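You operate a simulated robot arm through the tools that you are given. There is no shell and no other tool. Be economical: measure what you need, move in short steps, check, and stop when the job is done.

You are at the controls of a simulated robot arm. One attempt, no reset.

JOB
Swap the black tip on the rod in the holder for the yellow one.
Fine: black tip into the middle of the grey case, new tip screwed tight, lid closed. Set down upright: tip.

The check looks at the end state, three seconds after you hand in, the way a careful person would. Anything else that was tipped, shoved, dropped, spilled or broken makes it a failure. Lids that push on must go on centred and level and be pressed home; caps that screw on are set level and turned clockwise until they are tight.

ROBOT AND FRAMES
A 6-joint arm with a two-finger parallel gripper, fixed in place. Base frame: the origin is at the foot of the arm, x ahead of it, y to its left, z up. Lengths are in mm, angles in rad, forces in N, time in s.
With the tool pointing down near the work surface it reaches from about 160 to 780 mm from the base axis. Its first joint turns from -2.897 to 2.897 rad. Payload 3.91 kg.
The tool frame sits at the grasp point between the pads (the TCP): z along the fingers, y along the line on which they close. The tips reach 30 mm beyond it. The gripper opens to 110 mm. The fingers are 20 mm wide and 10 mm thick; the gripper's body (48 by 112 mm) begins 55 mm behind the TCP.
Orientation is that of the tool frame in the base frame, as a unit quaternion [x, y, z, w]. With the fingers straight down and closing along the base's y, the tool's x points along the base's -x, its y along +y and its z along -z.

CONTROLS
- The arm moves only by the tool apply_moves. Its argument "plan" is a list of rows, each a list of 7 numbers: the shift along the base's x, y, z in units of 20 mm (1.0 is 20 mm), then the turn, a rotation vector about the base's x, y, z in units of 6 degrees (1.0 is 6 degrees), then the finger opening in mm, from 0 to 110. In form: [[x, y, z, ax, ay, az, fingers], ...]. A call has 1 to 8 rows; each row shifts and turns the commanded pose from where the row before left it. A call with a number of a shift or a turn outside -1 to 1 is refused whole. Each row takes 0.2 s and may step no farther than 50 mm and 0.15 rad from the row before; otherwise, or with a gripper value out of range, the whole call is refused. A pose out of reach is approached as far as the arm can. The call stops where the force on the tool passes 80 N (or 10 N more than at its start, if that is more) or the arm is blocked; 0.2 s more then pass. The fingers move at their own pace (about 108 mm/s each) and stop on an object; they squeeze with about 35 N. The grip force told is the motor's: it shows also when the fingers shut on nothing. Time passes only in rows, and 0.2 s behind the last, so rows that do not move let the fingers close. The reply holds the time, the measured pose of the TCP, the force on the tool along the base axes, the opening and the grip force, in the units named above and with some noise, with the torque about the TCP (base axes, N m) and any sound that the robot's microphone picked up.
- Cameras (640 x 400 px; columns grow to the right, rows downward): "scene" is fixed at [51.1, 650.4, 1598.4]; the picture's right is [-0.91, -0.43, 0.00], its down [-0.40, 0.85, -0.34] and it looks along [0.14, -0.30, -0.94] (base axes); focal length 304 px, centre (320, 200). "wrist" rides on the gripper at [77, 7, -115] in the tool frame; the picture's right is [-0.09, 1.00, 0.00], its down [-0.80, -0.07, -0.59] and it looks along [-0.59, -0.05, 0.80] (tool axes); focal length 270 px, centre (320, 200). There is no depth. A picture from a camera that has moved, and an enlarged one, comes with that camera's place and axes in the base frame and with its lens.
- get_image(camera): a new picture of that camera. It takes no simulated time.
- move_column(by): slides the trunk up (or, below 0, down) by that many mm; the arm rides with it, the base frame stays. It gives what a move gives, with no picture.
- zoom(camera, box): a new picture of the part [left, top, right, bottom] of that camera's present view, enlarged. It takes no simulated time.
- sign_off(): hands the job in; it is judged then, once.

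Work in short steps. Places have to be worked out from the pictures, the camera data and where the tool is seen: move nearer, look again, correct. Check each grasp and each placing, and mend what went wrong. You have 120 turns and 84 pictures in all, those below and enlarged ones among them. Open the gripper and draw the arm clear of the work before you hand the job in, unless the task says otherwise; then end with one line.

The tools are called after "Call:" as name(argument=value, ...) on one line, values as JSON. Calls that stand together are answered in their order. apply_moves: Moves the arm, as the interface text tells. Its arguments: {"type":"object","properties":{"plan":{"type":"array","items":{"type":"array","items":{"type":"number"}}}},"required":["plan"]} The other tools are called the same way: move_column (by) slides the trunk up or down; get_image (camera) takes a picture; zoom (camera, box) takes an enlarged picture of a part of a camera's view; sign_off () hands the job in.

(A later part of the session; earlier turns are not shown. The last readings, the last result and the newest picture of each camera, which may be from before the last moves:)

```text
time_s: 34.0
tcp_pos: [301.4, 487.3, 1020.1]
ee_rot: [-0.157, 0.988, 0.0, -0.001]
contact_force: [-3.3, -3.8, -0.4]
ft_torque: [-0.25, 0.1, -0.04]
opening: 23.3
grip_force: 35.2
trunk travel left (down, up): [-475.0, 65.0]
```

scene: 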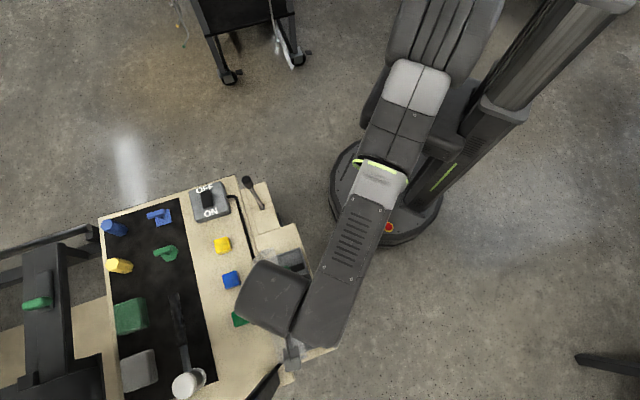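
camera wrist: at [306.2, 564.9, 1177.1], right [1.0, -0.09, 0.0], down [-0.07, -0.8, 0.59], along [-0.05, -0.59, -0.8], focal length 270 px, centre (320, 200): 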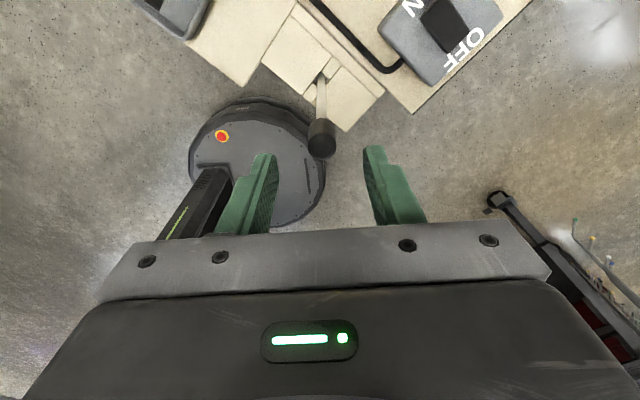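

Measured z creeps up ~1.5 mm — the tip is unscrewing. Continue, adding a slight lift to follow.

Call:
apply_moves(plan=[[0, 0, 0.01, 0, 0, 1, 0], [0, 0, 0.01, 0, 0, 1, 0], [0, 0, 0.01, 0, 0, 1, 0], [0, 0, 0.01, 0, 0, 1, 0], [0, 0, 0.01, 0, 0, 1, 0], [0, 0, 0.01, 0, 0, 1, 0], [0, 0, 0.01, 0, 0, 1, 0], [0, 0, 0.01, 0, 0, 1, 0]])

Call:
apply_moves(plan=[[0, 0, 0.01, 0, 0, 1, 0], [0, 0, 0.01, 0, 0, 1, 0], [0, 0, 0.01, 0, 0, 1, 0], [0, 0, 0.01, 0, 0, 1, 0], [0, 0, 0.01, 0, 0, 1, 0], [0, 0, 0.01, 0, 0, 1, 0], [0, 0, 0.01, 0, 0, 1, 0], [0, 0, 0.01, 0, 0, 1, 0]])

Call:
zoom(camera="wrist", box=[240, 90, 400, 240])

```text
time_s: 35.8
tcp_pos: [302.0, 487.4, 1022.0]
ee_rot: [-0.546, 0.838, 0.0, -0.001]
contact_force: [0.4, -0.6, 0.2]
ft_torque: [-0.03, -0.02, -0.02]
opening: 23.2
grip_force: 35.1
trunk travel left (down, up): [-475.0, 65.0]
```

```text
time_s: 37.6
tcp_pos: [300.8, 487.2, 1021.9]
ee_rot: [0.84, -0.543, 0.0, 0.0]
contact_force: [-0.1, -0.9, 0.8]
ft_torque: [-0.01, 0.0, 0.0]
opening: 23.4
grip_force: 35.1
trunk travel left (down, up): [-475.0, 65.0]
```

```text
2.67 times, centred on (320, 165) of wrist
camera zoom: at [326.4, 414.7, 1134.9], right [-0.95, -0.33, 0.0], down [-0.26, 0.76, 0.59], along [-0.19, 0.56, -0.8], focal length 721 px, centre (320, 293)
```

zoom: 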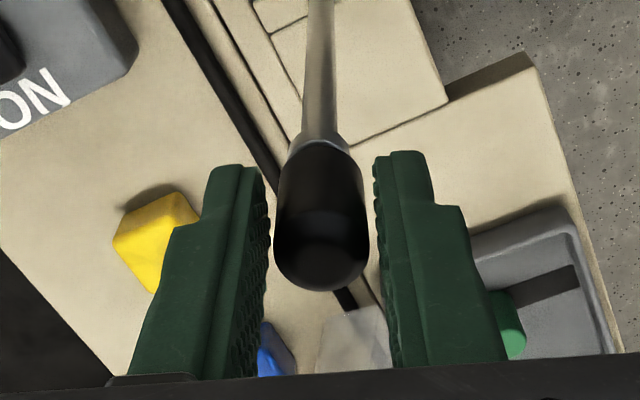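

A lighter ring shows under the tip — it has risen. Test a slight lift for resistance.

Call:
apply_moves(plan=[[0, 0, 0.1, 0, 0, 0, 0], [0, 0, 0, 0, 0, 0, 0]])

```text
time_s: 38.2
tcp_pos: [300.4, 486.1, 1024.5]
ee_rot: [0.838, -0.545, 0.0, 0.0]
contact_force: [0.1, 0.3, 0.2]
ft_torque: [-0.03, 0.0, -0.01]
opening: 23.4
grip_force: 34.7
trunk travel left (down, up): [-475.0, 65.0]
```

No resistance; lifting a bit more and looking.

Call:
apply_moves(plan=[[0, 0, 0.4, 0, 0, 0, 0], [0, 0, 0.4, 0, 0, 0, 0]])

Call:
zoom(camera="wrist", box=[240, 90, 400, 240])

```text
time_s: 38.8
tcp_pos: [300.8, 487.6, 1040.5]
ee_rot: [0.839, -0.545, 0.001, 0.001]
contact_force: [0.2, 0.1, 0.0]
ft_torque: [0.01, -0.01, -0.03]
opening: 23.4
grip_force: 34.3
trunk travel left (down, up): [-475.0, 65.0]
```

```text
2.67 times, centred on (320, 165) of wrist
camera zoom: at [325.7, 415.1, 1153.4], right [-0.95, -0.32, 0.0], down [-0.26, 0.76, 0.59], along [-0.19, 0.56, -0.8], focal length 721 px, centre (320, 293)
```

zoom: 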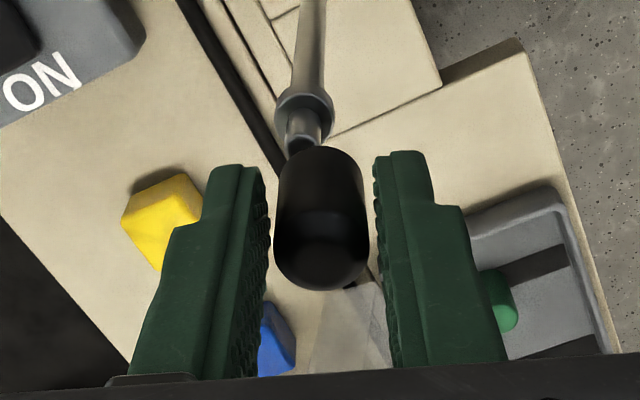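

The black tip is off; a stud remains on the rod. I raise it and carry it over the middle of the case, turning the tool to +45° so fingers close along the case's long axis.

Call:
apply_moves(plan=[[0, 0, 1, 0, 0, -1, 0], [0, 0, 1, 0, 0, -0.5, 0], [0, 0, 1, 0, 0, 0, 0], [-0.957, 0.857, 0, 0, 0, -1, 0], [-0.957, 0.857, 0, 0, 0, -1, 0], [-0.957, 0.857, 0, 0, 0, -1, 0], [-0.957, 0.857, 0, 0, 0, -1, 0], [-0.957, 0.857, 0, 0, 0, -1, 0]])

Call:
apply_moves(plan=[[-0.957, 0.857, 0, 0, 0, -1, 0], [-0.957, 0.857, 0, 0, 0, -1, 0], [-0.957, 0.857, 0, 0, 0, -1, 0], [-0.957, 0.857, 0, 0, 0, -1, 0], [-0.957, 0.857, 0, 0, 0, -1, 0], [0, 0, -1, 0, 0, 0, 0], [0, 0, -1, 0, 0, 0, 0]])

Call:
get_image(camera="wrist")

Call:
get_image(camera="scene")

```text
time_s: 40.6
tcp_pos: [205.5, 573.8, 1103.2]
ee_rot: [-0.608, 0.794, 0.0, 0.0]
contact_force: [0.3, 0.6, -0.3]
ft_torque: [-0.01, -0.01, 0.01]
opening: 23.2
grip_force: 35.0
trunk travel left (down, up): [-475.0, 65.0]
```

```text
time_s: 42.2
tcp_pos: [109.9, 657.4, 1062.5]
ee_rot: [-0.383, 0.924, 0.0, 0.0]
contact_force: [0.5, 0.4, -0.7]
ft_torque: [0.02, 0.01, -0.04]
opening: 23.6
grip_force: 35.0
trunk travel left (down, up): [-475.0, 65.0]
```

```text
42 pictures are left
camera wrist: at [50.1, 608.7, 1175.5], right [-0.64, 0.77, 0.0], down [0.62, 0.52, 0.59], along [0.46, 0.38, -0.8], focal length 270 px, centre (320, 200)
```

wrist: 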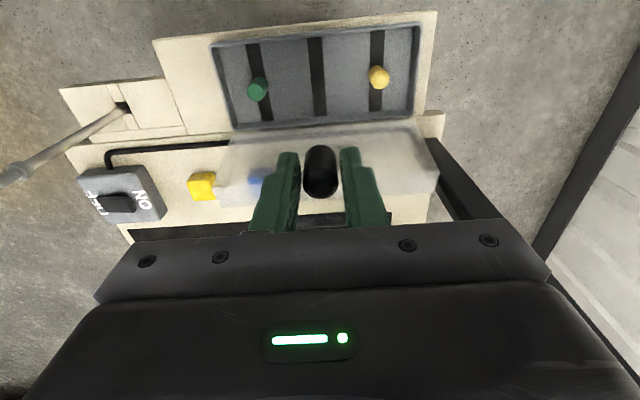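

```text
41 pictures are left
```

scene: 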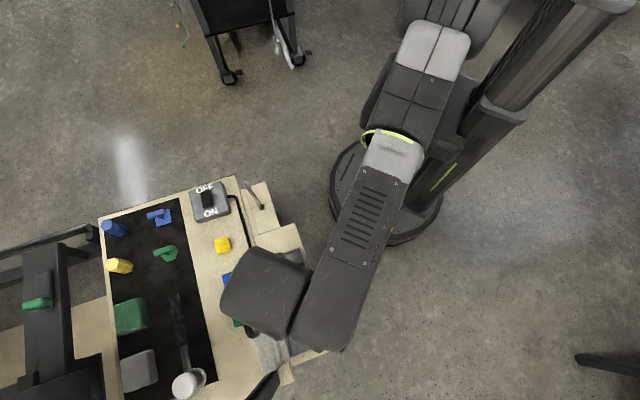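

Call:
zoom(camera="wrist", box=[200, 10, 440, 150])

```text
2.67 times, centred on (320, 80) of wrist
camera zoom: at [50.1, 608.7, 1175.5], right [-0.64, 0.77, 0.0], down [0.62, 0.52, 0.59], along [0.46, 0.38, -0.8], focal length 721 px, centre (320, 520)
```

zoom: 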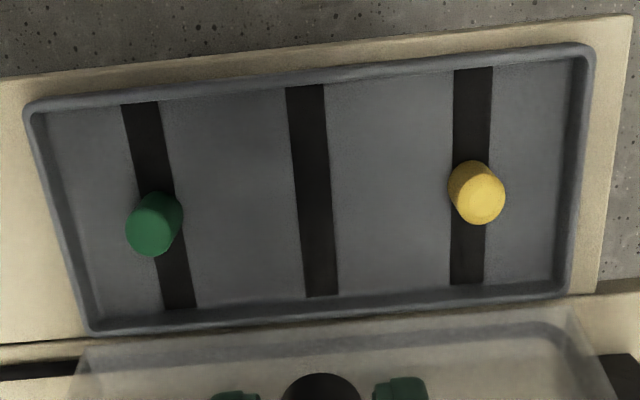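

Strip centre works out to ≈(112,655.3). Adjusting by (+2,−2) mm and descending.

Call:
apply_moves(plan=[[0.1, -0.1, -1, 0, 0, 0, 0], [0, 0, -1, 0, 0, 0, 0], [0, 0, -1, 0, 0, 0, 0], [0, 0, -1, 0, 0, 0, 0], [0, 0, -1, 0, 0, 0, 0], [0, 0, -1, 0, 0, 0, 0], [0, 0, -1, 0, 0, 0, 0], [0, 0, -0.5, 0, 0, 0, 0]])

Call:
get_image(camera="wrist")

```text
time_s: 44.0
tcp_pos: [111.5, 655.1, 910.4]
ee_rot: [-0.382, 0.924, -0.001, -0.001]
contact_force: [-0.3, -0.1, 0.5]
ft_torque: [0.05, 0.0, -0.02]
opening: 23.5
grip_force: 34.8
trunk travel left (down, up): [-475.0, 65.0]
```

```text
39 pictures are left
camera wrist: at [51.8, 606.5, 1022.7], right [-0.64, 0.77, 0.0], down [0.62, 0.52, 0.59], along [0.46, 0.38, -0.8], focal length 270 px, centre (320, 200)
```

wrist: 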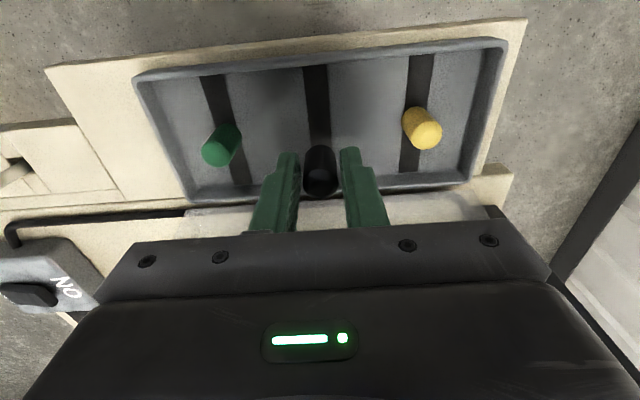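

Aligned over the middle strip. Lowering in small steps until contact.

Call:
apply_moves(plan=[[0, 0, -0.5, 0, 0, 0, 0], [0, 0, -0.4, 0, 0, 0, 0], [0, 0, -0.3, 0, 0, 0, 0], [0, 0, -0.2, 0, 0, 0, 0]])

```text
time_s: 45.0
tcp_pos: [112.6, 655.1, 881.7]
ee_rot: [-0.383, 0.924, 0.0, 0.0]
contact_force: [0.4, 0.2, 0.2]
ft_torque: [-0.05, 0.02, -0.02]
opening: 23.3
grip_force: 34.9
trunk travel left (down, up): [-475.0, 65.0]
```

Call:
apply_moves(plan=[[0, 0, -0.15, 0, 0, 0, 0], [0, 0, -0.15, 0, 0, 0, 0]])

Call:
get_image(camera="wrist")

```text
time_s: 45.6
tcp_pos: [113.0, 655.1, 876.8]
ee_rot: [-0.382, 0.924, 0.0, 0.0]
contact_force: [0.4, -0.3, 0.5]
ft_torque: [-0.01, -0.02, 0.0]
opening: 23.3
grip_force: 35.1
trunk travel left (down, up): [-475.0, 65.0]
```

```text
38 pictures are left
camera wrist: at [53.2, 606.6, 989.4], right [-0.64, 0.77, 0.0], down [0.62, 0.52, 0.59], along [0.46, 0.38, -0.8], focal length 270 px, centre (320, 200)
```

wrist: 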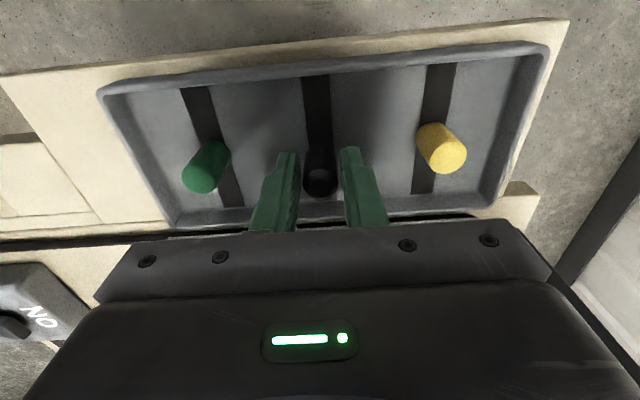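

No contact yet; continue gently.

Call:
apply_moves(plan=[[0, 0, -0.15, 0, 0, 0, 0], [0, 0, -0.1, 0, 0, 0, 0]])

Call:
apply_moves(plan=[[0, 0, -0.15, 0, 0, 0, 0], [0, 0, -0.1, 0, 0, 0, 0]])

```text
time_s: 46.2
tcp_pos: [112.5, 656.6, 870.7]
ee_rot: [-0.382, 0.924, 0.0, 0.0]
contact_force: [0.7, -0.7, -0.3]
ft_torque: [-0.02, -0.01, -0.03]
opening: 23.1
grip_force: 35.0
trunk travel left (down, up): [-475.0, 65.0]
```

```text
time_s: 46.8
tcp_pos: [111.3, 655.6, 867.9]
ee_rot: [-0.382, 0.924, 0.0, 0.0]
contact_force: [1.6, -0.6, 3.3]
ft_torque: [-0.04, -0.05, -0.04]
opening: 23.2
grip_force: 35.4
trunk travel left (down, up): [-475.0, 65.0]
```

Contact force appears (+3.3 N at z≈868). One more millimetre to confirm it's seated.

Call:
apply_moves(plan=[[0, 0, -0.08, 0, 0, 0, 0], [0, 0, 0, 0, 0, 0, 0]])

Call:
zoom(camera="wrist", box=[160, 20, 500, 240])

```text
time_s: 47.4
tcp_pos: [111.9, 655.5, 868.6]
ee_rot: [-0.382, 0.924, 0.001, 0.001]
contact_force: [-0.3, 1.1, 14.0]
ft_torque: [0.15, 0.02, 0.03]
opening: 23.4
grip_force: 34.7
trunk travel left (down, up): [-475.0, 65.0]
```

```text
1.82 times, centred on (330, 130) of wrist
camera zoom: at [52.8, 606.4, 979.6], right [-0.64, 0.77, 0.0], down [0.62, 0.51, 0.6], along [0.46, 0.38, -0.8], focal length 491 px, centre (302, 327)
```

zoom: 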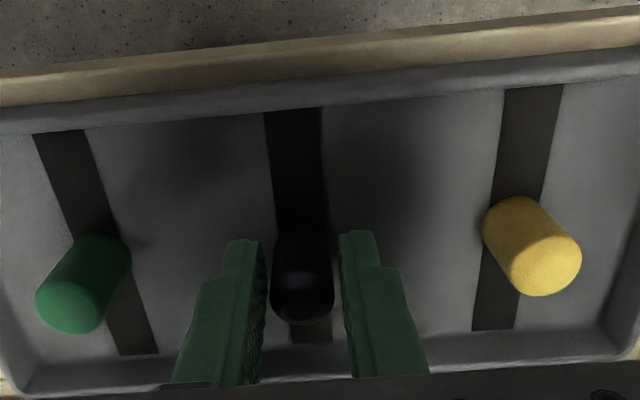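

The tip is seated on the floor. Relieving force, opening, and lifting straight up.

Call:
apply_moves(plan=[[0, 0, 0.08, 0, 0, 0, 23], [0, 0, 0, 0, 0, 0, 30], [0, 0, 0, 0, 0, 0, 44], [0, 0, 0, 0, 0, 0, 44], [0, 0, 1, 0, 0, 0, 44], [0, 0, 1, 0, 0, 0, 44], [0, 0, 1, 0, 0, 0, 44]])

Call:
get_image(camera="wrist")

```text
time_s: 49.0
tcp_pos: [112.6, 656.3, 926.5]
ee_rot: [-0.383, 0.924, -0.001, 0.0]
contact_force: [0.0, 0.0, 0.1]
ft_torque: [0.03, 0.01, 0.02]
opening: 44.1
grip_force: 0.1
trunk travel left (down, up): [-475.0, 65.0]
```

```text
36 pictures are left
camera wrist: at [52.9, 607.0, 1038.3], right [-0.64, 0.77, 0.0], down [0.62, 0.52, 0.59], along [0.46, 0.38, -0.8], focal length 270 px, centre (320, 200)
```

wrist: 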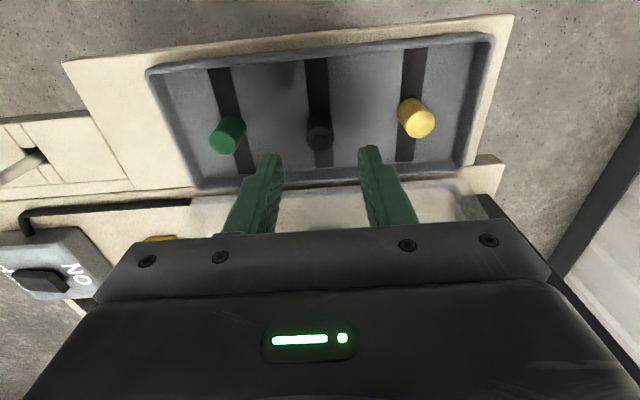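

The black tip stands upright in the middle. Yellow is at ≈(62,704.5); moving above it at same height and checking.

Call:
apply_moves(plan=[[-0.85, 0.8, 0, 0, 0, 0, 60], [-0.85, 0.8, 0, 0, 0, 0, 60], [-0.82, 0.8, 0, 0, 0, 0, 60], [0, 0, 0, 0, 0, 0, 60]])

Call:
zoom(camera="wrist", box=[160, 20, 480, 240])

```text
time_s: 50.0
tcp_pos: [61.7, 704.6, 927.1]
ee_rot: [-0.383, 0.924, 0.001, 0.0]
contact_force: [-0.2, 1.0, -0.2]
ft_torque: [0.02, 0.04, 0.0]
opening: 60.2
grip_force: 0.0
trunk travel left (down, up): [-475.0, 65.0]
```

```text
1.82 times, centred on (320, 130) of wrist
camera zoom: at [2.2, 655.9, 1039.2], right [-0.64, 0.77, 0.0], down [0.62, 0.52, 0.59], along [0.46, 0.38, -0.8], focal length 491 px, centre (320, 327)
```

zoom: 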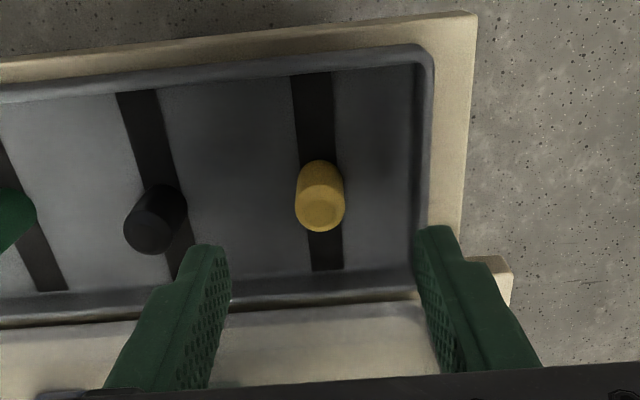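

Yellow centred at ≈(60.5,704.7). Lowering to z≈869 with 44 mm opening, then gripping.

Call:
apply_moves(plan=[[-0.05, 0, -0.2, 0, 0, 0, 44], [0, 0, -0.7, 0, 0, 0, 44], [0, 0, -1, 0, 0, 0, 44], [0, 0, -0.99, 0, 0, 0, 44], [0, 0, 0, 0, 0, 0, 0], [0, 0, 0, 0, 0, 0, 0], [0, 0, 0, 0, 0, 0, 0]])

Call:
zoom(camera="wrist", box=[160, 20, 480, 240])

```text
time_s: 51.6
tcp_pos: [60.6, 704.6, 868.7]
ee_rot: [-0.383, 0.924, 0.0, 0.0]
contact_force: [0.3, -0.5, -0.3]
ft_torque: [0.01, 0.02, -0.02]
opening: 18.6
grip_force: 35.1
trunk travel left (down, up): [-475.0, 65.0]
```

```text
1.82 times, centred on (320, 130) of wrist
camera zoom: at [0.5, 655.6, 981.2], right [-0.64, 0.77, 0.0], down [0.62, 0.52, 0.59], along [0.46, 0.38, -0.8], focal length 491 px, centre (320, 327)
```

zoom: 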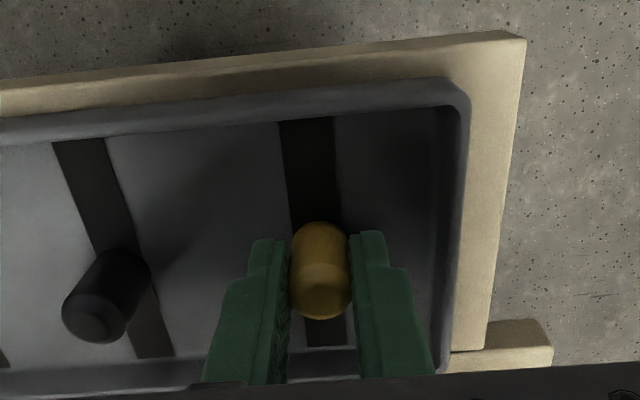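

Yellow gripped (18.6 mm). Lifting straight up and carrying to above the rod, turning the wrist to +117° to have range for clockwise tightening.

Call:
apply_moves(plan=[[0, 0, 0.5, 0, 0, 0, 0], [0, 0, 1, 0, 0, 0, 0], [0, 0, 1, 0, 0, 0, 0], [0, 0, 1, 0, 0, 0, 0], [0, 0, 1, 0, 0, 0, 0], [0, 0, 1, 0, 0, 0, 0], [0, 0, 1, 0, 0, 0, 0], [0, 0, 1, 0, 0, 0, 0]])

Call:
apply_moves(plan=[[1, -0.9, 0.5, 0, 0, 1, 0], [1, -0.9, 0.5, 0, 0, 1, 0], [1, -0.9, 0.5, 0, 0, 1, 0], [1, -0.9, 0.5, 0, 0, 1, 0], [1, -0.9, 0.5, 0, 0, 1, 0], [1, -0.9, 0.5, 0, 0, 1, 0], [1, -0.9, 0.5, 0, 0, 1, 0], [1, -0.9, 0.5, 0, 0, 1, 0]])

Call:
apply_moves(plan=[[1, -0.91, 0, 0, 0, 1, 0], [1, -0.91, 0, 0, 0, 1, 0], [1, -0.91, 0, 0, 0, 1, 0], [1, -0.91, 0, 0, 0, 1, 0], [0, 0, 0, 0, 0, 1, 0], [0, 0, 0, 0, 0, 1, 0]])

Call:
get_image(camera="wrist")

```text
time_s: 53.4
tcp_pos: [60.5, 705.3, 1018.1]
ee_rot: [-0.382, 0.924, 0.0, -0.001]
contact_force: [0.7, 1.0, -0.1]
ft_torque: [0.0, -0.01, -0.02]
opening: 18.7
grip_force: 35.1
trunk travel left (down, up): [-475.0, 65.0]
```

```text
time_s: 55.2
tcp_pos: [221.3, 560.1, 1101.2]
ee_rot: [0.726, -0.687, 0.0, 0.0]
contact_force: [-0.7, 0.1, -0.6]
ft_torque: [0.03, -0.01, 0.0]
opening: 18.6
grip_force: 35.5
trunk travel left (down, up): [-475.0, 65.0]
```

```text
time_s: 56.6
tcp_pos: [299.8, 486.4, 1100.7]
ee_rot: [0.903, -0.43, 0.0, 0.0]
contact_force: [0.0, 0.1, -1.0]
ft_torque: [-0.01, 0.0, 0.01]
opening: 18.3
grip_force: 35.1
trunk travel left (down, up): [-475.0, 65.0]
```

```text
33 pictures are left
camera wrist: at [344.3, 423.1, 1213.6], right [-0.83, -0.56, 0.0], down [-0.45, 0.67, 0.59], along [-0.33, 0.49, -0.8], focal length 270 px, centre (320, 200)
```

wrist: 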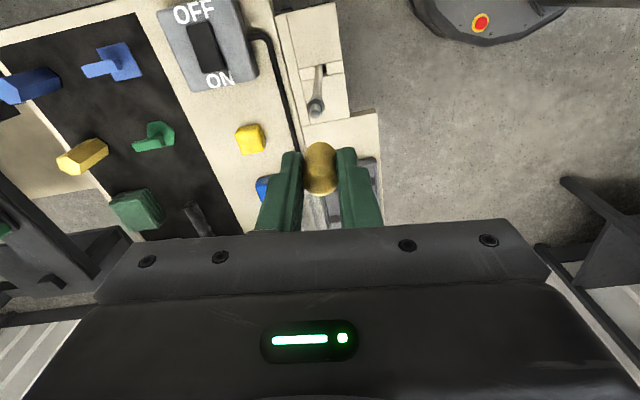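

Wrist reached +129°. Lowering to ~1042 above the stud and checking alignment.

Call:
apply_moves(plan=[[0.06, 0.04, -1, 0, 0, 0, 0], [0, 0, -1, 0, 0, 0, 0], [0, 0, -0.9, 0, 0, 0, 0], [0, 0, 0, 0, 0, 0, 0]])

Call:
zoom(camera="wrist", box=[240, 90, 400, 240])

Call:
zoom(camera="scene", box=[225, 160, 295, 215])

```text
time_s: 57.6
tcp_pos: [302.6, 488.4, 1043.5]
ee_rot: [0.903, -0.431, 0.0, 0.0]
contact_force: [0.5, 0.5, -0.4]
ft_torque: [-0.02, 0.0, -0.01]
opening: 18.4
grip_force: 35.1
trunk travel left (down, up): [-475.0, 65.0]
```

```text
2.67 times, centred on (320, 165) of wrist
camera zoom: at [345.8, 425.6, 1155.9], right [-0.83, -0.56, 0.0], down [-0.45, 0.67, 0.59], along [-0.33, 0.49, -0.8], focal length 721 px, centre (320, 293)
```

zoom: 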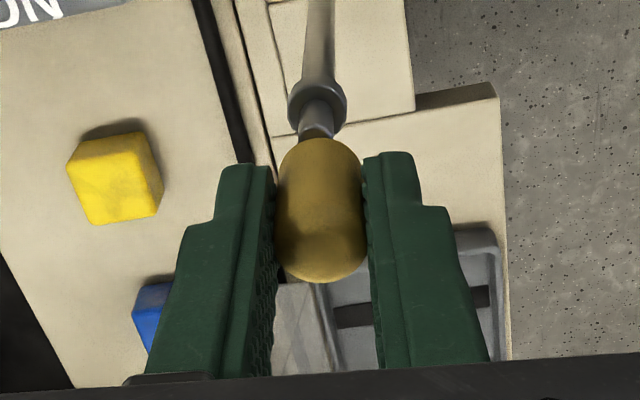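

```text
7.27 times, centred on (260, 188) of scene
camera zoom: at [51.1, 650.4, 1598.4], right [-0.91, -0.43, 0.0], down [-0.4, 0.85, -0.34], along [0.14, -0.3, -0.94], focal length 2208 px, centre (756, 291)
```

zoom: 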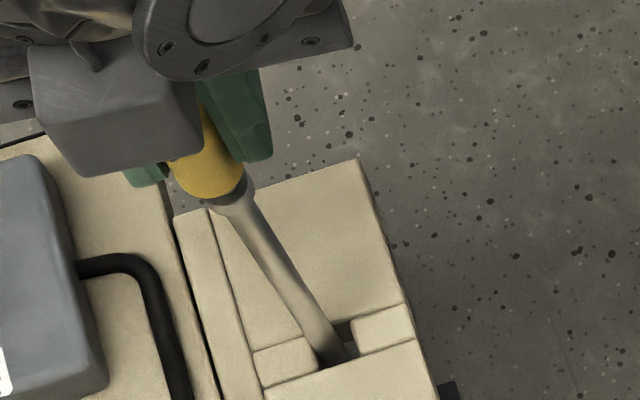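

Stud and tip are aligned in view. Lowering gently toward thread contact (expected near z≈1023).

Call:
apply_moves(plan=[[0, 0, -0.4, 0, 0, 0, 0], [0, 0, -0.3, 0, 0, 0, 0], [0, 0, -0.1, 0, 0, 0, 0], [0, 0, 0, 0, 0, 0, 0]])

Call:
zoom(camera="wrist", box=[240, 90, 400, 240])

```text
time_s: 58.6
tcp_pos: [301.6, 486.5, 1029.3]
ee_rot: [0.902, -0.431, 0.0, -0.003]
contact_force: [-0.3, 1.8, 37.7]
ft_torque: [-0.09, -0.14, -0.01]
opening: 18.3
grip_force: 34.8
trunk travel left (down, up): [-475.0, 65.0]
```

```text
2.67 times, centred on (320, 165) of wrist
camera zoom: at [344.2, 422.9, 1141.3], right [-0.83, -0.56, -0.01], down [-0.45, 0.66, 0.6], along [-0.33, 0.5, -0.8], focal length 721 px, centre (320, 293)
```

zoom: 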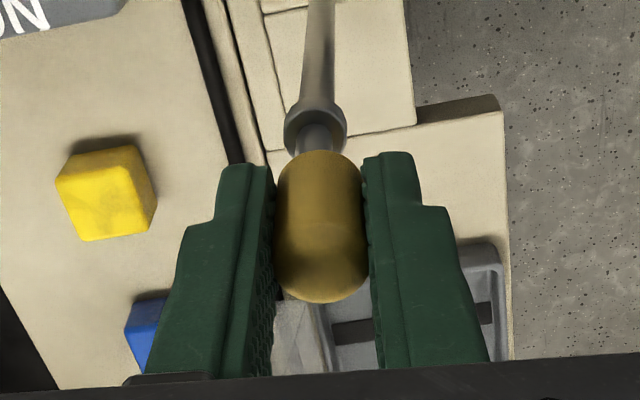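

Contact at z≈1029 (37 N) with the stud still visible: the tip sits on the stud's end, off to one side; torque suggests the stud is at about (+3.7,−2.4) mm. I raise and turn 90° to see the offset in the other direction.

Call:
apply_moves(plan=[[0, 0, 0.5, 0, 0, 0, 0], [0, 0, 0.5, 0, 0, -1, 0], [0, 0, 0, 0, 0, -1, 0], [0, 0, 0, 0, 0, -1, 0], [0, 0, 0, 0, 0, -1, 0], [0, 0, 0, 0, 0, -1, 0], [0, 0, 0, 0, 0, -1, 0], [0, 0, 0, 0, 0, -1, 0]])

Call:
apply_moves(plan=[[0, 0, 0, 0, 0, -1, 0], [0, 0, 0, 0, 0, -1, 0], [0, 0, 0, 0, 0, -1, 0], [0, 0, 0, 0, 0, -1, 0], [0, 0, 0, 0, 0, -1, 0], [0, 0, 0, 0, 0, -1, 0], [0, 0, 0, 0, 0, -1, 0], [0, 0, 0, 0, 0, -1, 0]])

Call:
zoom(camera="wrist", box=[240, 90, 400, 240])

```text
time_s: 60.4
tcp_pos: [301.9, 488.4, 1046.1]
ee_rot: [-0.687, 0.726, 0.0, 0.0]
contact_force: [-0.2, 0.3, 0.5]
ft_torque: [0.0, 0.0, 0.02]
opening: 18.7
grip_force: 34.7
trunk travel left (down, up): [-475.0, 65.0]
```

```text
time_s: 62.2
tcp_pos: [301.8, 487.9, 1043.4]
ee_rot: [-0.333, 0.943, -0.001, 0.0]
contact_force: [-0.3, -0.2, -0.5]
ft_torque: [0.0, -0.01, -0.01]
opening: 18.5
grip_force: 35.2
trunk travel left (down, up): [-475.0, 65.0]
```

```text
2.67 times, centred on (320, 165) of wrist
camera zoom: at [237.6, 446.1, 1157.2], right [-0.56, 0.83, 0.0], down [0.67, 0.45, 0.59], along [0.49, 0.33, -0.8], focal length 721 px, centre (320, 293)
```

zoom: 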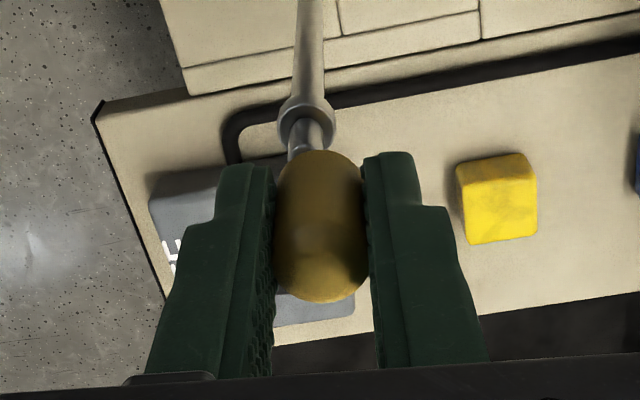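

The view at 39° shows the rod offset ≈3.5 mm; combined: shift by (+2.4,−2.6) mm. Applying it while winding back to +129°.

Call:
apply_moves(plan=[[0.06, -0.065, 0, 0, 0, 1, 0], [0.06, -0.065, 0, 0, 0, 1, 0], [0, 0, 0, 0, 0, 1, 0], [0, 0, 0, 0, 0, 1, 0], [0, 0, 0, 0, 0, 1, 0], [0, 0, 0, 0, 0, 1, 0], [0, 0, 0, 0, 0, 1, 0], [0, 0, 0, 0, 0, 1, 0]])

Call:
apply_moves(plan=[[0, 0, 0, 0, 0, 1, 0], [0, 0, 0, 0, 0, 1, 0], [0, 0, 0, 0, 0, 1, 0], [0, 0, 0, 0, 0, 1, 0], [0, 0, 0, 0, 0, 1, 0], [0, 0, 0, 0, 0, 1, 0], [0, 0, 0, 0, 0, 1, 0], [0, 0, 0, 0, 0, 0, 0]])

Call:
zoom(camera="wrist", box=[240, 90, 400, 240])

```text
time_s: 64.0
tcp_pos: [303.5, 486.1, 1045.1]
ee_rot: [-0.689, 0.725, 0.0, 0.0]
contact_force: [-0.6, -0.1, -0.7]
ft_torque: [0.0, 0.0, 0.0]
opening: 18.3
grip_force: 35.1
trunk travel left (down, up): [-475.0, 65.0]
```

```text
time_s: 65.8
tcp_pos: [304.2, 485.7, 1045.2]
ee_rot: [0.903, -0.429, 0.0, 0.0]
contact_force: [-0.9, 0.2, -1.1]
ft_torque: [0.0, -0.01, -0.01]
opening: 18.4
grip_force: 34.9
trunk travel left (down, up): [-475.0, 65.0]
```

```text
2.67 times, centred on (320, 165) of wrist
camera zoom: at [346.7, 422.9, 1158.8], right [-0.83, -0.56, 0.0], down [-0.45, 0.67, 0.59], along [-0.33, 0.49, -0.8], focal length 721 px, centre (320, 293)
```

zoom: 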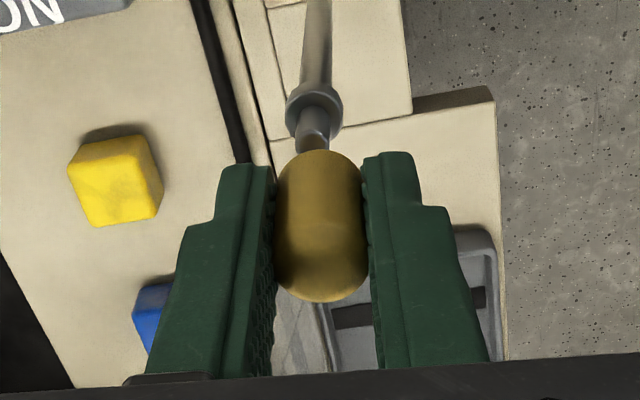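

Remaining offset ≈1.3 mm sideways; correcting (+1.0,+0.7) and descending gently.

Call:
apply_moves(plan=[[0.05, 0.035, -0.3, 0, 0, 0, 0], [0, 0, -0.3, 0, 0, 0, 0], [0, 0, -0.1, 0, 0, 0, 0], [0, 0, 0, 0, 0, 0, 0]])

Call:
zoom(camera="wrist", box=[240, 90, 400, 240])

```text
time_s: 66.8
tcp_pos: [304.1, 486.6, 1031.0]
ee_rot: [0.903, -0.43, 0.0, 0.0]
contact_force: [0.5, -0.5, 0.1]
ft_torque: [0.03, 0.02, 0.02]
opening: 18.4
grip_force: 35.0
trunk travel left (down, up): [-475.0, 65.0]
```

```text
2.67 times, centred on (320, 165) of wrist
camera zoom: at [347.6, 422.7, 1144.4], right [-0.83, -0.56, 0.0], down [-0.45, 0.67, 0.59], along [-0.33, 0.49, -0.8], focal length 721 px, centre (320, 293)
```

zoom: 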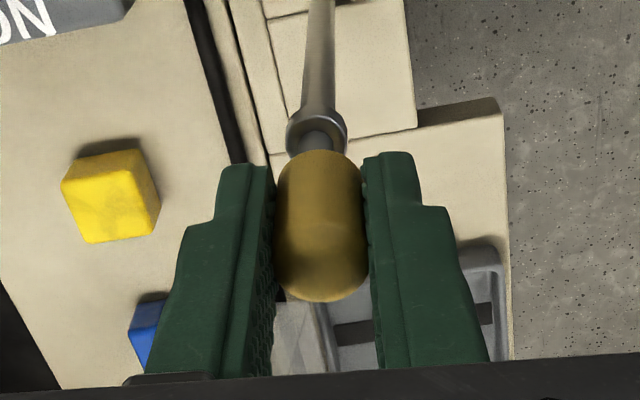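

No contact yet. Continue down in small steps.

Call:
apply_moves(plan=[[0, 0, -0.1, 0, 0, 0, 0], [0, 0, -0.1, 0, 0, 0, 0], [0, 0, 0, 0, 0, 0, 0]])

```text
time_s: 67.6
tcp_pos: [305.4, 486.3, 1030.6]
ee_rot: [0.902, -0.431, 0.001, -0.001]
contact_force: [-0.5, 0.2, 6.1]
ft_torque: [-0.06, -0.02, 0.01]
opening: 18.5
grip_force: 34.8
trunk travel left (down, up): [-475.0, 65.0]
```

Light contact (6 N) at ~1030: on the stud end. I do a small search: first the sideways correction, then along the unseen direction, watching z/force.

Call:
apply_moves(plan=[[0.04, 0.028, 0, 0, 0, 0, 0], [0, 0, 0, 0, 0, 0, 0]])

Call:
apply_moves(plan=[[0.03, -0.04, 0, 0, 0, 0, 0], [0, 0, 0, 0, 0, 0, 0]])

Call:
apply_moves(plan=[[0.03, -0.04, 0, 0, 0, 0, 0], [0, 0, 0, 0, 0, 0, 0]])

```text
time_s: 68.2
tcp_pos: [304.5, 485.3, 1028.6]
ee_rot: [0.903, -0.43, 0.0, 0.0]
contact_force: [-0.2, 0.2, -0.8]
ft_torque: [-0.06, 0.02, -0.02]
opening: 18.5
grip_force: 34.9
trunk travel left (down, up): [-475.0, 65.0]
```

```text
time_s: 68.8
tcp_pos: [306.0, 485.2, 1027.4]
ee_rot: [0.903, -0.43, 0.0, 0.0]
contact_force: [0.0, 0.1, 1.3]
ft_torque: [0.03, -0.03, 0.01]
opening: 18.6
grip_force: 34.8
trunk travel left (down, up): [-475.0, 65.0]
```

```text
time_s: 69.4
tcp_pos: [305.4, 484.8, 1027.6]
ee_rot: [0.903, -0.43, 0.0, 0.0]
contact_force: [0.7, 0.7, 0.2]
ft_torque: [0.01, -0.05, 0.0]
opening: 18.4
grip_force: 35.3
trunk travel left (down, up): [-475.0, 65.0]
```

Force vanished after the sideways correction — probably it dropped over the stud. Descend carefully.

Call:
apply_moves(plan=[[0, 0, -0.1, 0, 0, 0, 0], [0, 0, -0.1, 0, 0, 0, 0], [0, 0, 0, 0, 0, 0, 0]])

Call:
zoom(camera="wrist", box=[240, 90, 400, 240])

```text
time_s: 70.2
tcp_pos: [307.0, 485.1, 1023.4]
ee_rot: [0.903, -0.43, 0.0, 0.0]
contact_force: [-0.6, -0.2, -0.2]
ft_torque: [-0.01, -0.02, 0.01]
opening: 19.0
grip_force: 35.2
trunk travel left (down, up): [-475.0, 65.0]
```

```text
2.67 times, centred on (320, 165) of wrist
camera zoom: at [349.6, 421.7, 1136.4], right [-0.83, -0.56, 0.0], down [-0.45, 0.67, 0.59], along [-0.33, 0.49, -0.8], focal length 721 px, centre (320, 293)
```

zoom: 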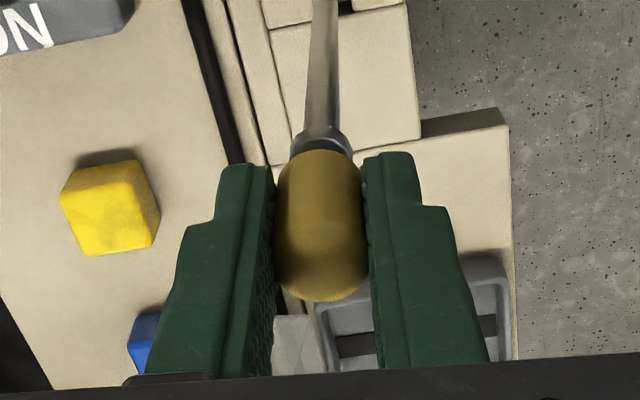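

The tip has slid over the stud (collar nearly reached). Continue down until thread contact.

Call:
apply_moves(plan=[[0, 0, -0.1, 0, 0, 0, 0], [0, 0, -0.05, 0, 0, 0, 0], [0, 0, 0, 0, 0, 0, 0]])

```text
time_s: 71.0
tcp_pos: [306.4, 485.0, 1020.5]
ee_rot: [0.903, -0.43, 0.0, 0.001]
contact_force: [-0.3, -0.5, 0.3]
ft_torque: [0.04, 0.0, 0.0]
opening: 18.3
grip_force: 35.4
trunk travel left (down, up): [-475.0, 65.0]
```

Call:
apply_moves(plan=[[0, 0, -0.06, 0, 0, 0, 0], [0, 0, 0, 0, 0, 0, 0]])

Call:
apply_moves(plan=[[0, 0, -0.06, 0, 0, 0, 0], [0, 0, 0, 0, 0, 0, 0]])

```text
time_s: 71.6
tcp_pos: [305.4, 485.2, 1018.7]
ee_rot: [0.902, -0.431, 0.0, 0.0]
contact_force: [-0.3, 0.2, -0.5]
ft_torque: [-0.02, -0.01, -0.02]
opening: 18.5
grip_force: 35.1
trunk travel left (down, up): [-475.0, 65.0]
```

```text
time_s: 72.2
tcp_pos: [306.8, 485.5, 1017.5]
ee_rot: [0.902, -0.431, 0.001, 0.001]
contact_force: [-0.9, 0.8, 0.4]
ft_torque: [0.02, 0.01, 0.03]
opening: 18.8
grip_force: 35.0
trunk travel left (down, up): [-475.0, 65.0]
```

Call:
apply_moves(plan=[[0, 0, -0.06, 0, 0, 0, 0], [0, 0, 0, 0, 0, 0, 0]])

Call:
apply_moves(plan=[[0, 0, -0.06, 0, 0, 0, 0], [0, 0, 0, 0, 0, 0, 0]])

Call:
zoom(camera="wrist", box=[240, 90, 400, 240])

```text
time_s: 72.8
tcp_pos: [306.6, 483.9, 1016.0]
ee_rot: [0.903, -0.431, -0.001, 0.0]
contact_force: [-0.1, 0.4, -0.7]
ft_torque: [-0.01, 0.01, -0.01]
opening: 18.5
grip_force: 35.1
trunk travel left (down, up): [-475.0, 65.0]
```

```text
time_s: 73.4
tcp_pos: [307.3, 485.6, 1014.5]
ee_rot: [0.903, -0.43, 0.0, 0.001]
contact_force: [-0.2, 0.5, 3.4]
ft_torque: [0.02, -0.03, -0.01]
opening: 18.4
grip_force: 34.6
trunk travel left (down, up): [-475.0, 65.0]
```

```text
2.67 times, centred on (320, 165) of wrist
camera zoom: at [349.6, 421.5, 1128.6], right [-0.83, -0.56, 0.0], down [-0.45, 0.67, 0.59], along [-0.33, 0.49, -0.8], focal length 721 px, centre (320, 293)
```

zoom: 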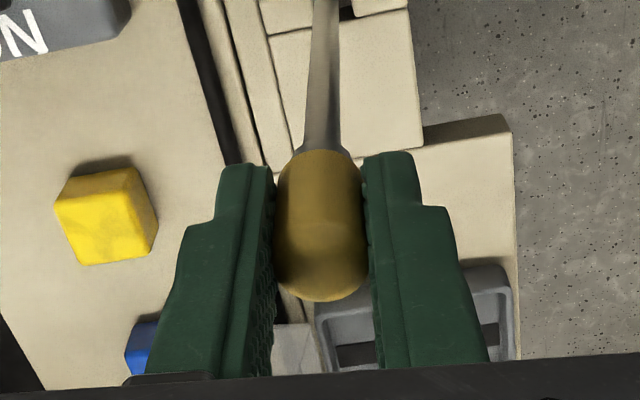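

Contact at z≈1014.5 with the collar covered. Turning clockwise with a slight downward follow.

Call:
apply_moves(plan=[[0, 0, -0.01, 0, 0, -1, 0], [0, 0, -0.005, 0, 0, -1, 0], [0, 0, -0.005, 0, 0, -1, 0], [0, 0, -0.005, 0, 0, -1, 0], [0, 0, -0.005, 0, 0, -1, 0], [0, 0, -0.005, 0, 0, -1, 0], [0, 0, -0.005, 0, 0, -1, 0], [0, 0, -0.005, 0, 0, -1, 0]])

Call:
apply_moves(plan=[[0, 0, -0.005, 0, 0, -1, 0], [0, 0, -0.005, 0, 0, -1, 0], [0, 0, -0.005, 0, 0, -1, 0], [0, 0, -0.005, 0, 0, -1, 0], [0, 0, -0.005, 0, 0, -1, 0], [0, 0, -0.005, 0, 0, -1, 0], [0, 0, -0.005, 0, 0, -1, 0], [0, 0, -0.005, 0, 0, -1, 0]])

```text
time_s: 75.2
tcp_pos: [305.4, 483.2, 1016.3]
ee_rot: [-0.649, 0.761, 0.0, 0.001]
contact_force: [-9.0, -0.4, 18.7]
ft_torque: [0.01, 0.25, 0.01]
opening: 18.4
grip_force: 35.1
trunk travel left (down, up): [-475.0, 65.0]
```

```text
time_s: 77.0
tcp_pos: [305.8, 483.6, 1014.8]
ee_rot: [-0.283, 0.959, 0.0, 0.0]
contact_force: [-12.2, 2.6, 22.1]
ft_torque: [0.09, 0.31, 0.01]
opening: 18.6
grip_force: 35.5
trunk travel left (down, up): [-475.0, 65.0]
```

Lateral force −12 N in x: TCP is slightly off-axis. Shifting (−1.4,+0.6) mm, then continue turning without adding push.

Call:
apply_moves(plan=[[-0.07, 0.03, 0, 0, 0, 0, 0], [0, 0, 0, 0, 0, 0, 0]])

Call:
apply_moves(plan=[[0, 0, 0, 0, 0, -1, 0], [0, 0, 0, 0, 0, -1, 0], [0, 0, 0, 0, 0, -1, 0], [0, 0, 0, 0, 0, -1, 0], [0, 0, 0, 0, 0, -1, 0], [0, 0, 0, 0, 0, -1, 0]])

Call:
zoom(camera="wrist", box=[240, 90, 400, 240])

```text
time_s: 77.6
tcp_pos: [303.7, 484.6, 1014.6]
ee_rot: [-0.283, 0.959, 0.001, 0.002]
contact_force: [-3.6, 3.1, 22.6]
ft_torque: [0.09, 0.11, 0.01]
opening: 18.4
grip_force: 34.8
trunk travel left (down, up): [-475.0, 65.0]
```

```text
time_s: 79.0
tcp_pos: [303.5, 485.6, 1014.2]
ee_rot: [0.026, 1.0, 0.001, 0.001]
contact_force: [-7.6, 3.8, 27.4]
ft_torque: [0.1, 0.2, 0.25]
opening: 18.5
grip_force: 34.7
trunk travel left (down, up): [-475.0, 65.0]
```

```text
2.67 times, centred on (320, 165) of wrist
camera zoom: at [227.1, 496.5, 1127.7], right [0.14, 0.99, 0.0], down [0.8, -0.11, 0.6], along [0.59, -0.08, -0.8], focal length 721 px, centre (320, 293)
```

zoom: 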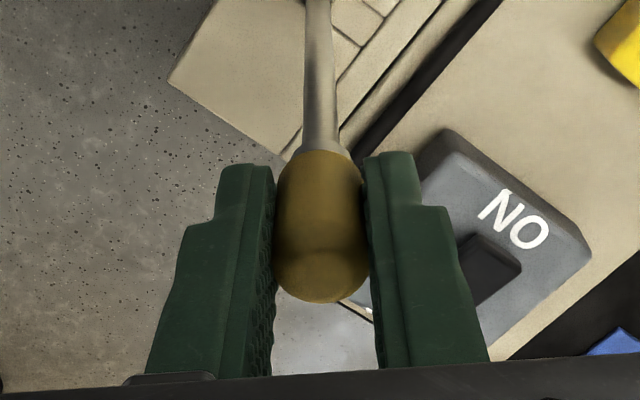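

Torque about z rises to 0.25 N·m — tightening begins. Reduce lateral load slightly and turn further.

Call:
apply_moves(plan=[[-0.04, 0.02, 0, 0, 0, -1, 0], [0, 0, 0, 0, 0, -1, 0], [0, 0, 0, 0, 0, -1, 0]])

Call:
apply_moves(plan=[[0, 0, 0, 0, 0, -1, 0], [0, 0, 0, 0, 0, -1, 0], [0, 0, 0, 0, 0, -1, 0]])

```text
time_s: 79.8
tcp_pos: [304.0, 484.3, 1015.9]
ee_rot: [0.182, 0.983, 0.001, 0.001]
contact_force: [-5.4, 3.8, 26.0]
ft_torque: [0.11, 0.17, 0.63]
opening: 18.6
grip_force: 34.7
trunk travel left (down, up): [-475.0, 65.0]
```

```text
time_s: 80.6
tcp_pos: [303.3, 484.8, 1013.8]
ee_rot: [0.334, 0.943, 0.001, 0.0]
contact_force: [-2.3, 1.9, 19.3]
ft_torque: [0.04, 0.08, 0.9]
opening: 20.1
grip_force: 36.6
trunk travel left (down, up): [-475.0, 65.0]
```

Torque 0.9 N·m, so it is getting tight. One more small turn to confirm it stalls.

Call:
apply_moves(plan=[[0, 0, 0, 0, 0, -0.7, 0], [0, 0, 0, 0, 0, 0, 0]])

Call:
zoom(camera="wrist", box=[240, 90, 400, 240])

```text
time_s: 81.2
tcp_pos: [304.0, 485.2, 1012.6]
ee_rot: [0.369, 0.929, -0.001, 0.0]
contact_force: [-0.9, -0.8, 4.0]
ft_torque: [-0.06, -0.01, 0.8]
opening: 21.8
grip_force: 34.3
trunk travel left (down, up): [-475.0, 65.0]
```

```text
2.67 times, centred on (320, 165) of wrist
camera zoom: at [252.8, 544.0, 1125.7], right [0.75, 0.66, 0.0], down [0.54, -0.6, 0.6], along [0.39, -0.45, -0.8], focal length 721 px, centre (320, 293)
```

zoom: 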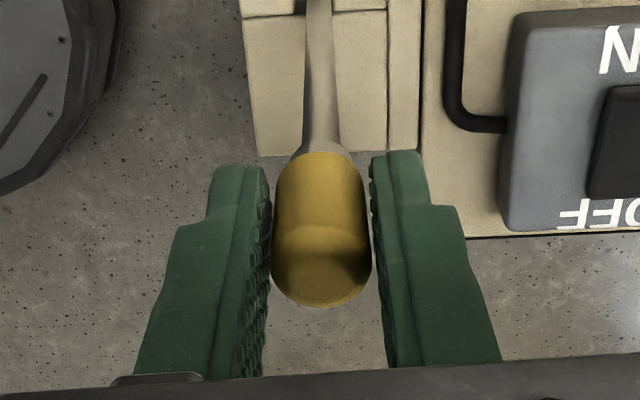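

The tip stalled while fingers began to ride over it (opening grows, torque 0.8–0.9 N·m). Releasing and lifting to inspect the seat.

Call:
apply_moves(plan=[[0, 0, 0, 0, 0, 0.5, 20], [0, 0, 0, 0, 0, 0, 50], [0, 0, 0, 0, 0, 0, 50], [0, 0, 1, 0, 0, 0, 50], [0, 0, 1, 0, 0, 0, 50], [0, 0, 1, 0, 0, 0, 50]])

Call:
zoom(camera="wrist", box=[260, 80, 380, 180])

Call:
zoom(camera="scene", box=[225, 160, 295, 215])

```text
time_s: 82.6
tcp_pos: [303.9, 486.7, 1074.3]
ee_rot: [0.344, 0.939, 0.0, 0.0]
contact_force: [-0.6, -0.1, 0.2]
ft_torque: [0.01, -0.01, -0.02]
opening: 50.1
grip_force: 0.1
trunk travel left (down, up): [-475.0, 65.0]
```

```text
4.00 times, centred on (320, 130) of wrist
camera zoom: at [249.7, 542.7, 1186.9], right [0.71, 0.7, 0.0], down [0.57, -0.57, 0.59], along [0.42, -0.42, -0.8], focal length 1081 px, centre (320, 480)
```

zoom: 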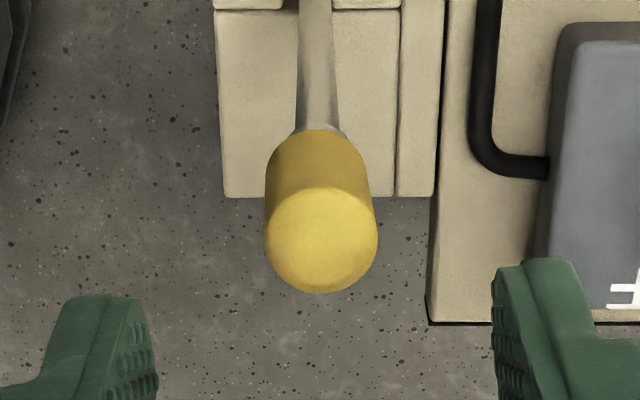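

```text
7.27 times, centred on (260, 188) of scene
camera zoom: at [51.1, 650.4, 1598.4], right [-0.91, -0.43, 0.0], down [-0.4, 0.85, -0.34], along [0.14, -0.3, -0.94], focal length 2208 px, centre (756, 291)
```

zoom: 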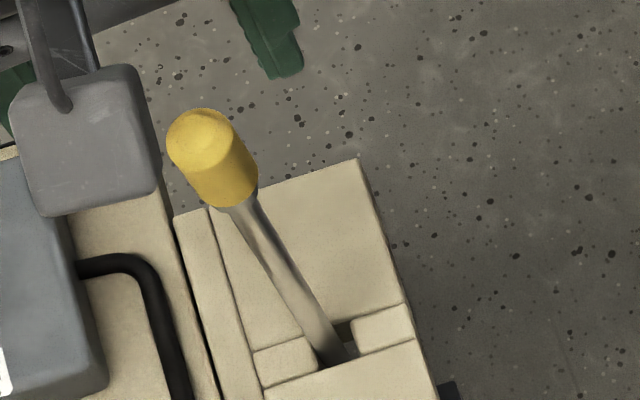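

The tip looks seated flush and straight. I regrasp and twist clockwise once more to verify tightness.

Call:
apply_moves(plan=[[0, 0, -1, 0, 0, 0, 40], [0, 0, -1, 0, 0, 0, 40], [0, 0, -0.8, 0, 0, 0, 40], [0, 0, 0, 0, 0, 0, 0], [0, 0, 0, 0, 0, 0, 0], [0, 0, 0, 0, 0, 0, 0]])

Call:
apply_moves(plan=[[0, 0, 0, 0, 0, -1, 0], [0, 0, 0, 0, 0, -1, 0]])

```text
time_s: 84.0
tcp_pos: [305.0, 486.3, 1017.7]
ee_rot: [0.344, 0.939, 0.0, 0.0]
contact_force: [0.0, 0.7, -0.1]
ft_torque: [-0.02, 0.02, -0.03]
opening: 23.7
grip_force: 35.3
trunk travel left (down, up): [-475.0, 65.0]
```

```text
time_s: 84.6
tcp_pos: [304.6, 487.0, 1017.1]
ee_rot: [0.44, 0.898, 0.0, 0.0]
contact_force: [-0.5, -4.6, 1.4]
ft_torque: [-0.15, 0.01, 0.29]
opening: 23.5
grip_force: 35.2
trunk travel left (down, up): [-475.0, 65.0]
```

Torque is building immediately (0.29 after 12°). Continue a bit.

Call:
apply_moves(plan=[[0, 0, 0, 0, 0, -1, 0], [0, 0, 0, 0, 0, -1, 0]])

Call:
apply_moves(plan=[[0, 0, 0, 0, 0, -1, 0], [0, 0, 0, 0, 0, -1, 0]])

```text
time_s: 85.2
tcp_pos: [305.0, 485.8, 1017.0]
ee_rot: [0.532, 0.847, 0.0, 0.001]
contact_force: [-2.9, -2.5, -0.2]
ft_torque: [-0.15, 0.15, 0.0]
opening: 19.0
grip_force: 34.7
trunk travel left (down, up): [-475.0, 65.0]
```

```text
time_s: 85.8
tcp_pos: [303.8, 486.4, 1017.0]
ee_rot: [0.617, 0.787, 0.0, 0.001]
contact_force: [-2.2, -2.9, -0.7]
ft_torque: [-0.12, 0.06, 0.0]
opening: 18.8
grip_force: 35.0
trunk travel left (down, up): [-475.0, 65.0]
```

The pads have slipped onto flats (18.8 mm). Keep turning to see if torque rises from this grip.

Call:
apply_moves(plan=[[0, 0, 0, 0, 0, -1, 0], [0, 0, 0, 0, 0, -1, 0]])

Call:
apply_moves(plan=[[0, 0, 0, 0, 0, -1, 0], [0, 0, 0, 0, 0, -1, 0], [0, 0, 0, 0, 0, -1, 0]])

```text
time_s: 86.4
tcp_pos: [303.0, 485.8, 1017.7]
ee_rot: [0.696, 0.718, 0.0, 0.0]
contact_force: [-2.3, -3.5, -1.8]
ft_torque: [-0.18, 0.13, 0.09]
opening: 19.0
grip_force: 34.7
trunk travel left (down, up): [-475.0, 65.0]
```

```text
time_s: 87.2
tcp_pos: [304.4, 485.8, 1018.2]
ee_rot: [0.781, 0.624, -0.002, -0.003]
contact_force: [-5.5, -1.7, -2.4]
ft_torque: [-0.11, 0.24, 0.47]
opening: 18.8
grip_force: 35.0
out of reach, approached as far as the arm can: row 3
trunk travel left (down, up): [-475.0, 65.0]
```

Torque 0.47 N·m with slight downward pull, so it was still tightening, and the wrist limit (−102°) is reached. I open, wind back +132°, and twist again.

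Call:
apply_moves(plan=[[0, 0, 0, 0, 0, 0.5, 20], [0, 0, 0, 0, 0, 0, 50], [0, 0, 0, 0, 0, 0, 50], [0, 0, 0, 0, 0, 1, 50], [0, 0, 0, 0, 0, 1, 50], [0, 0, 0, 0, 0, 1, 50], [0, 0, 0, 0, 0, 1, 50], [0, 0, 0, 0, 0, 1, 50]])

Call:
apply_moves(plan=[[0, 0, 0, 0, 0, 1, 50], [0, 0, 0, 0, 0, 1, 50], [0, 0, 0, 0, 0, 1, 50], [0, 0, 0, 0, 0, 1, 50], [0, 0, 0, 0, 0, 1, 50], [0, 0, 0, 0, 0, 1, 50], [0, 0, 0, 0, 0, 1, 50], [0, 0, 0, 0, 0, 1, 50]])

Call:
apply_moves(plan=[[0, 0, 0, 0, 0, 1, 50], [0, 0, 0, 0, 0, 1, 50], [0, 0, 0, 0, 0, 1, 50], [0, 0, 0, 0, 0, 0, 0], [0, 0, 0, 0, 0, 0, 0], [0, 0, 0, 0, 0, 0, 0]])

Call:
zoom(camera="wrist", box=[240, 90, 400, 240])

```text
time_s: 89.0
tcp_pos: [303.8, 487.0, 1017.7]
ee_rot: [0.571, 0.821, -0.002, -0.002]
contact_force: [-0.1, 0.0, -0.1]
ft_torque: [-0.04, 0.04, 0.03]
opening: 49.9
grip_force: 0.0
trunk travel left (down, up): [-475.0, 65.0]
```

```text
time_s: 90.8
tcp_pos: [304.6, 486.1, 1017.6]
ee_rot: [0.187, 0.982, -0.003, -0.001]
contact_force: [-0.2, 0.5, 0.0]
ft_torque: [0.0, 0.03, 0.0]
opening: 49.9
grip_force: 0.0
trunk travel left (down, up): [-475.0, 65.0]
```

```text
time_s: 92.2
tcp_pos: [304.5, 486.3, 1018.3]
ee_rot: [0.032, 0.999, -0.003, -0.001]
contact_force: [-2.1, -3.6, -1.6]
ft_torque: [-0.15, 0.06, 0.22]
opening: 18.5
grip_force: 35.1
trunk travel left (down, up): [-475.0, 65.0]
```

```text
2.67 times, centred on (320, 165) of wrist
camera zoom: at [228.7, 499.3, 1130.7], right [0.15, 0.99, -0.01], down [0.8, -0.12, 0.59], along [0.59, -0.1, -0.8], focal length 721 px, centre (320, 293)
```

zoom: 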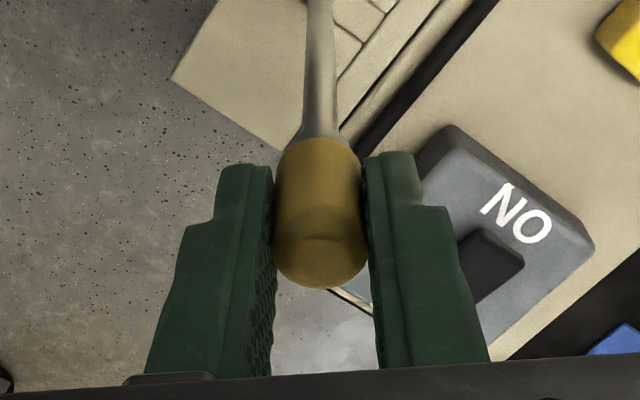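

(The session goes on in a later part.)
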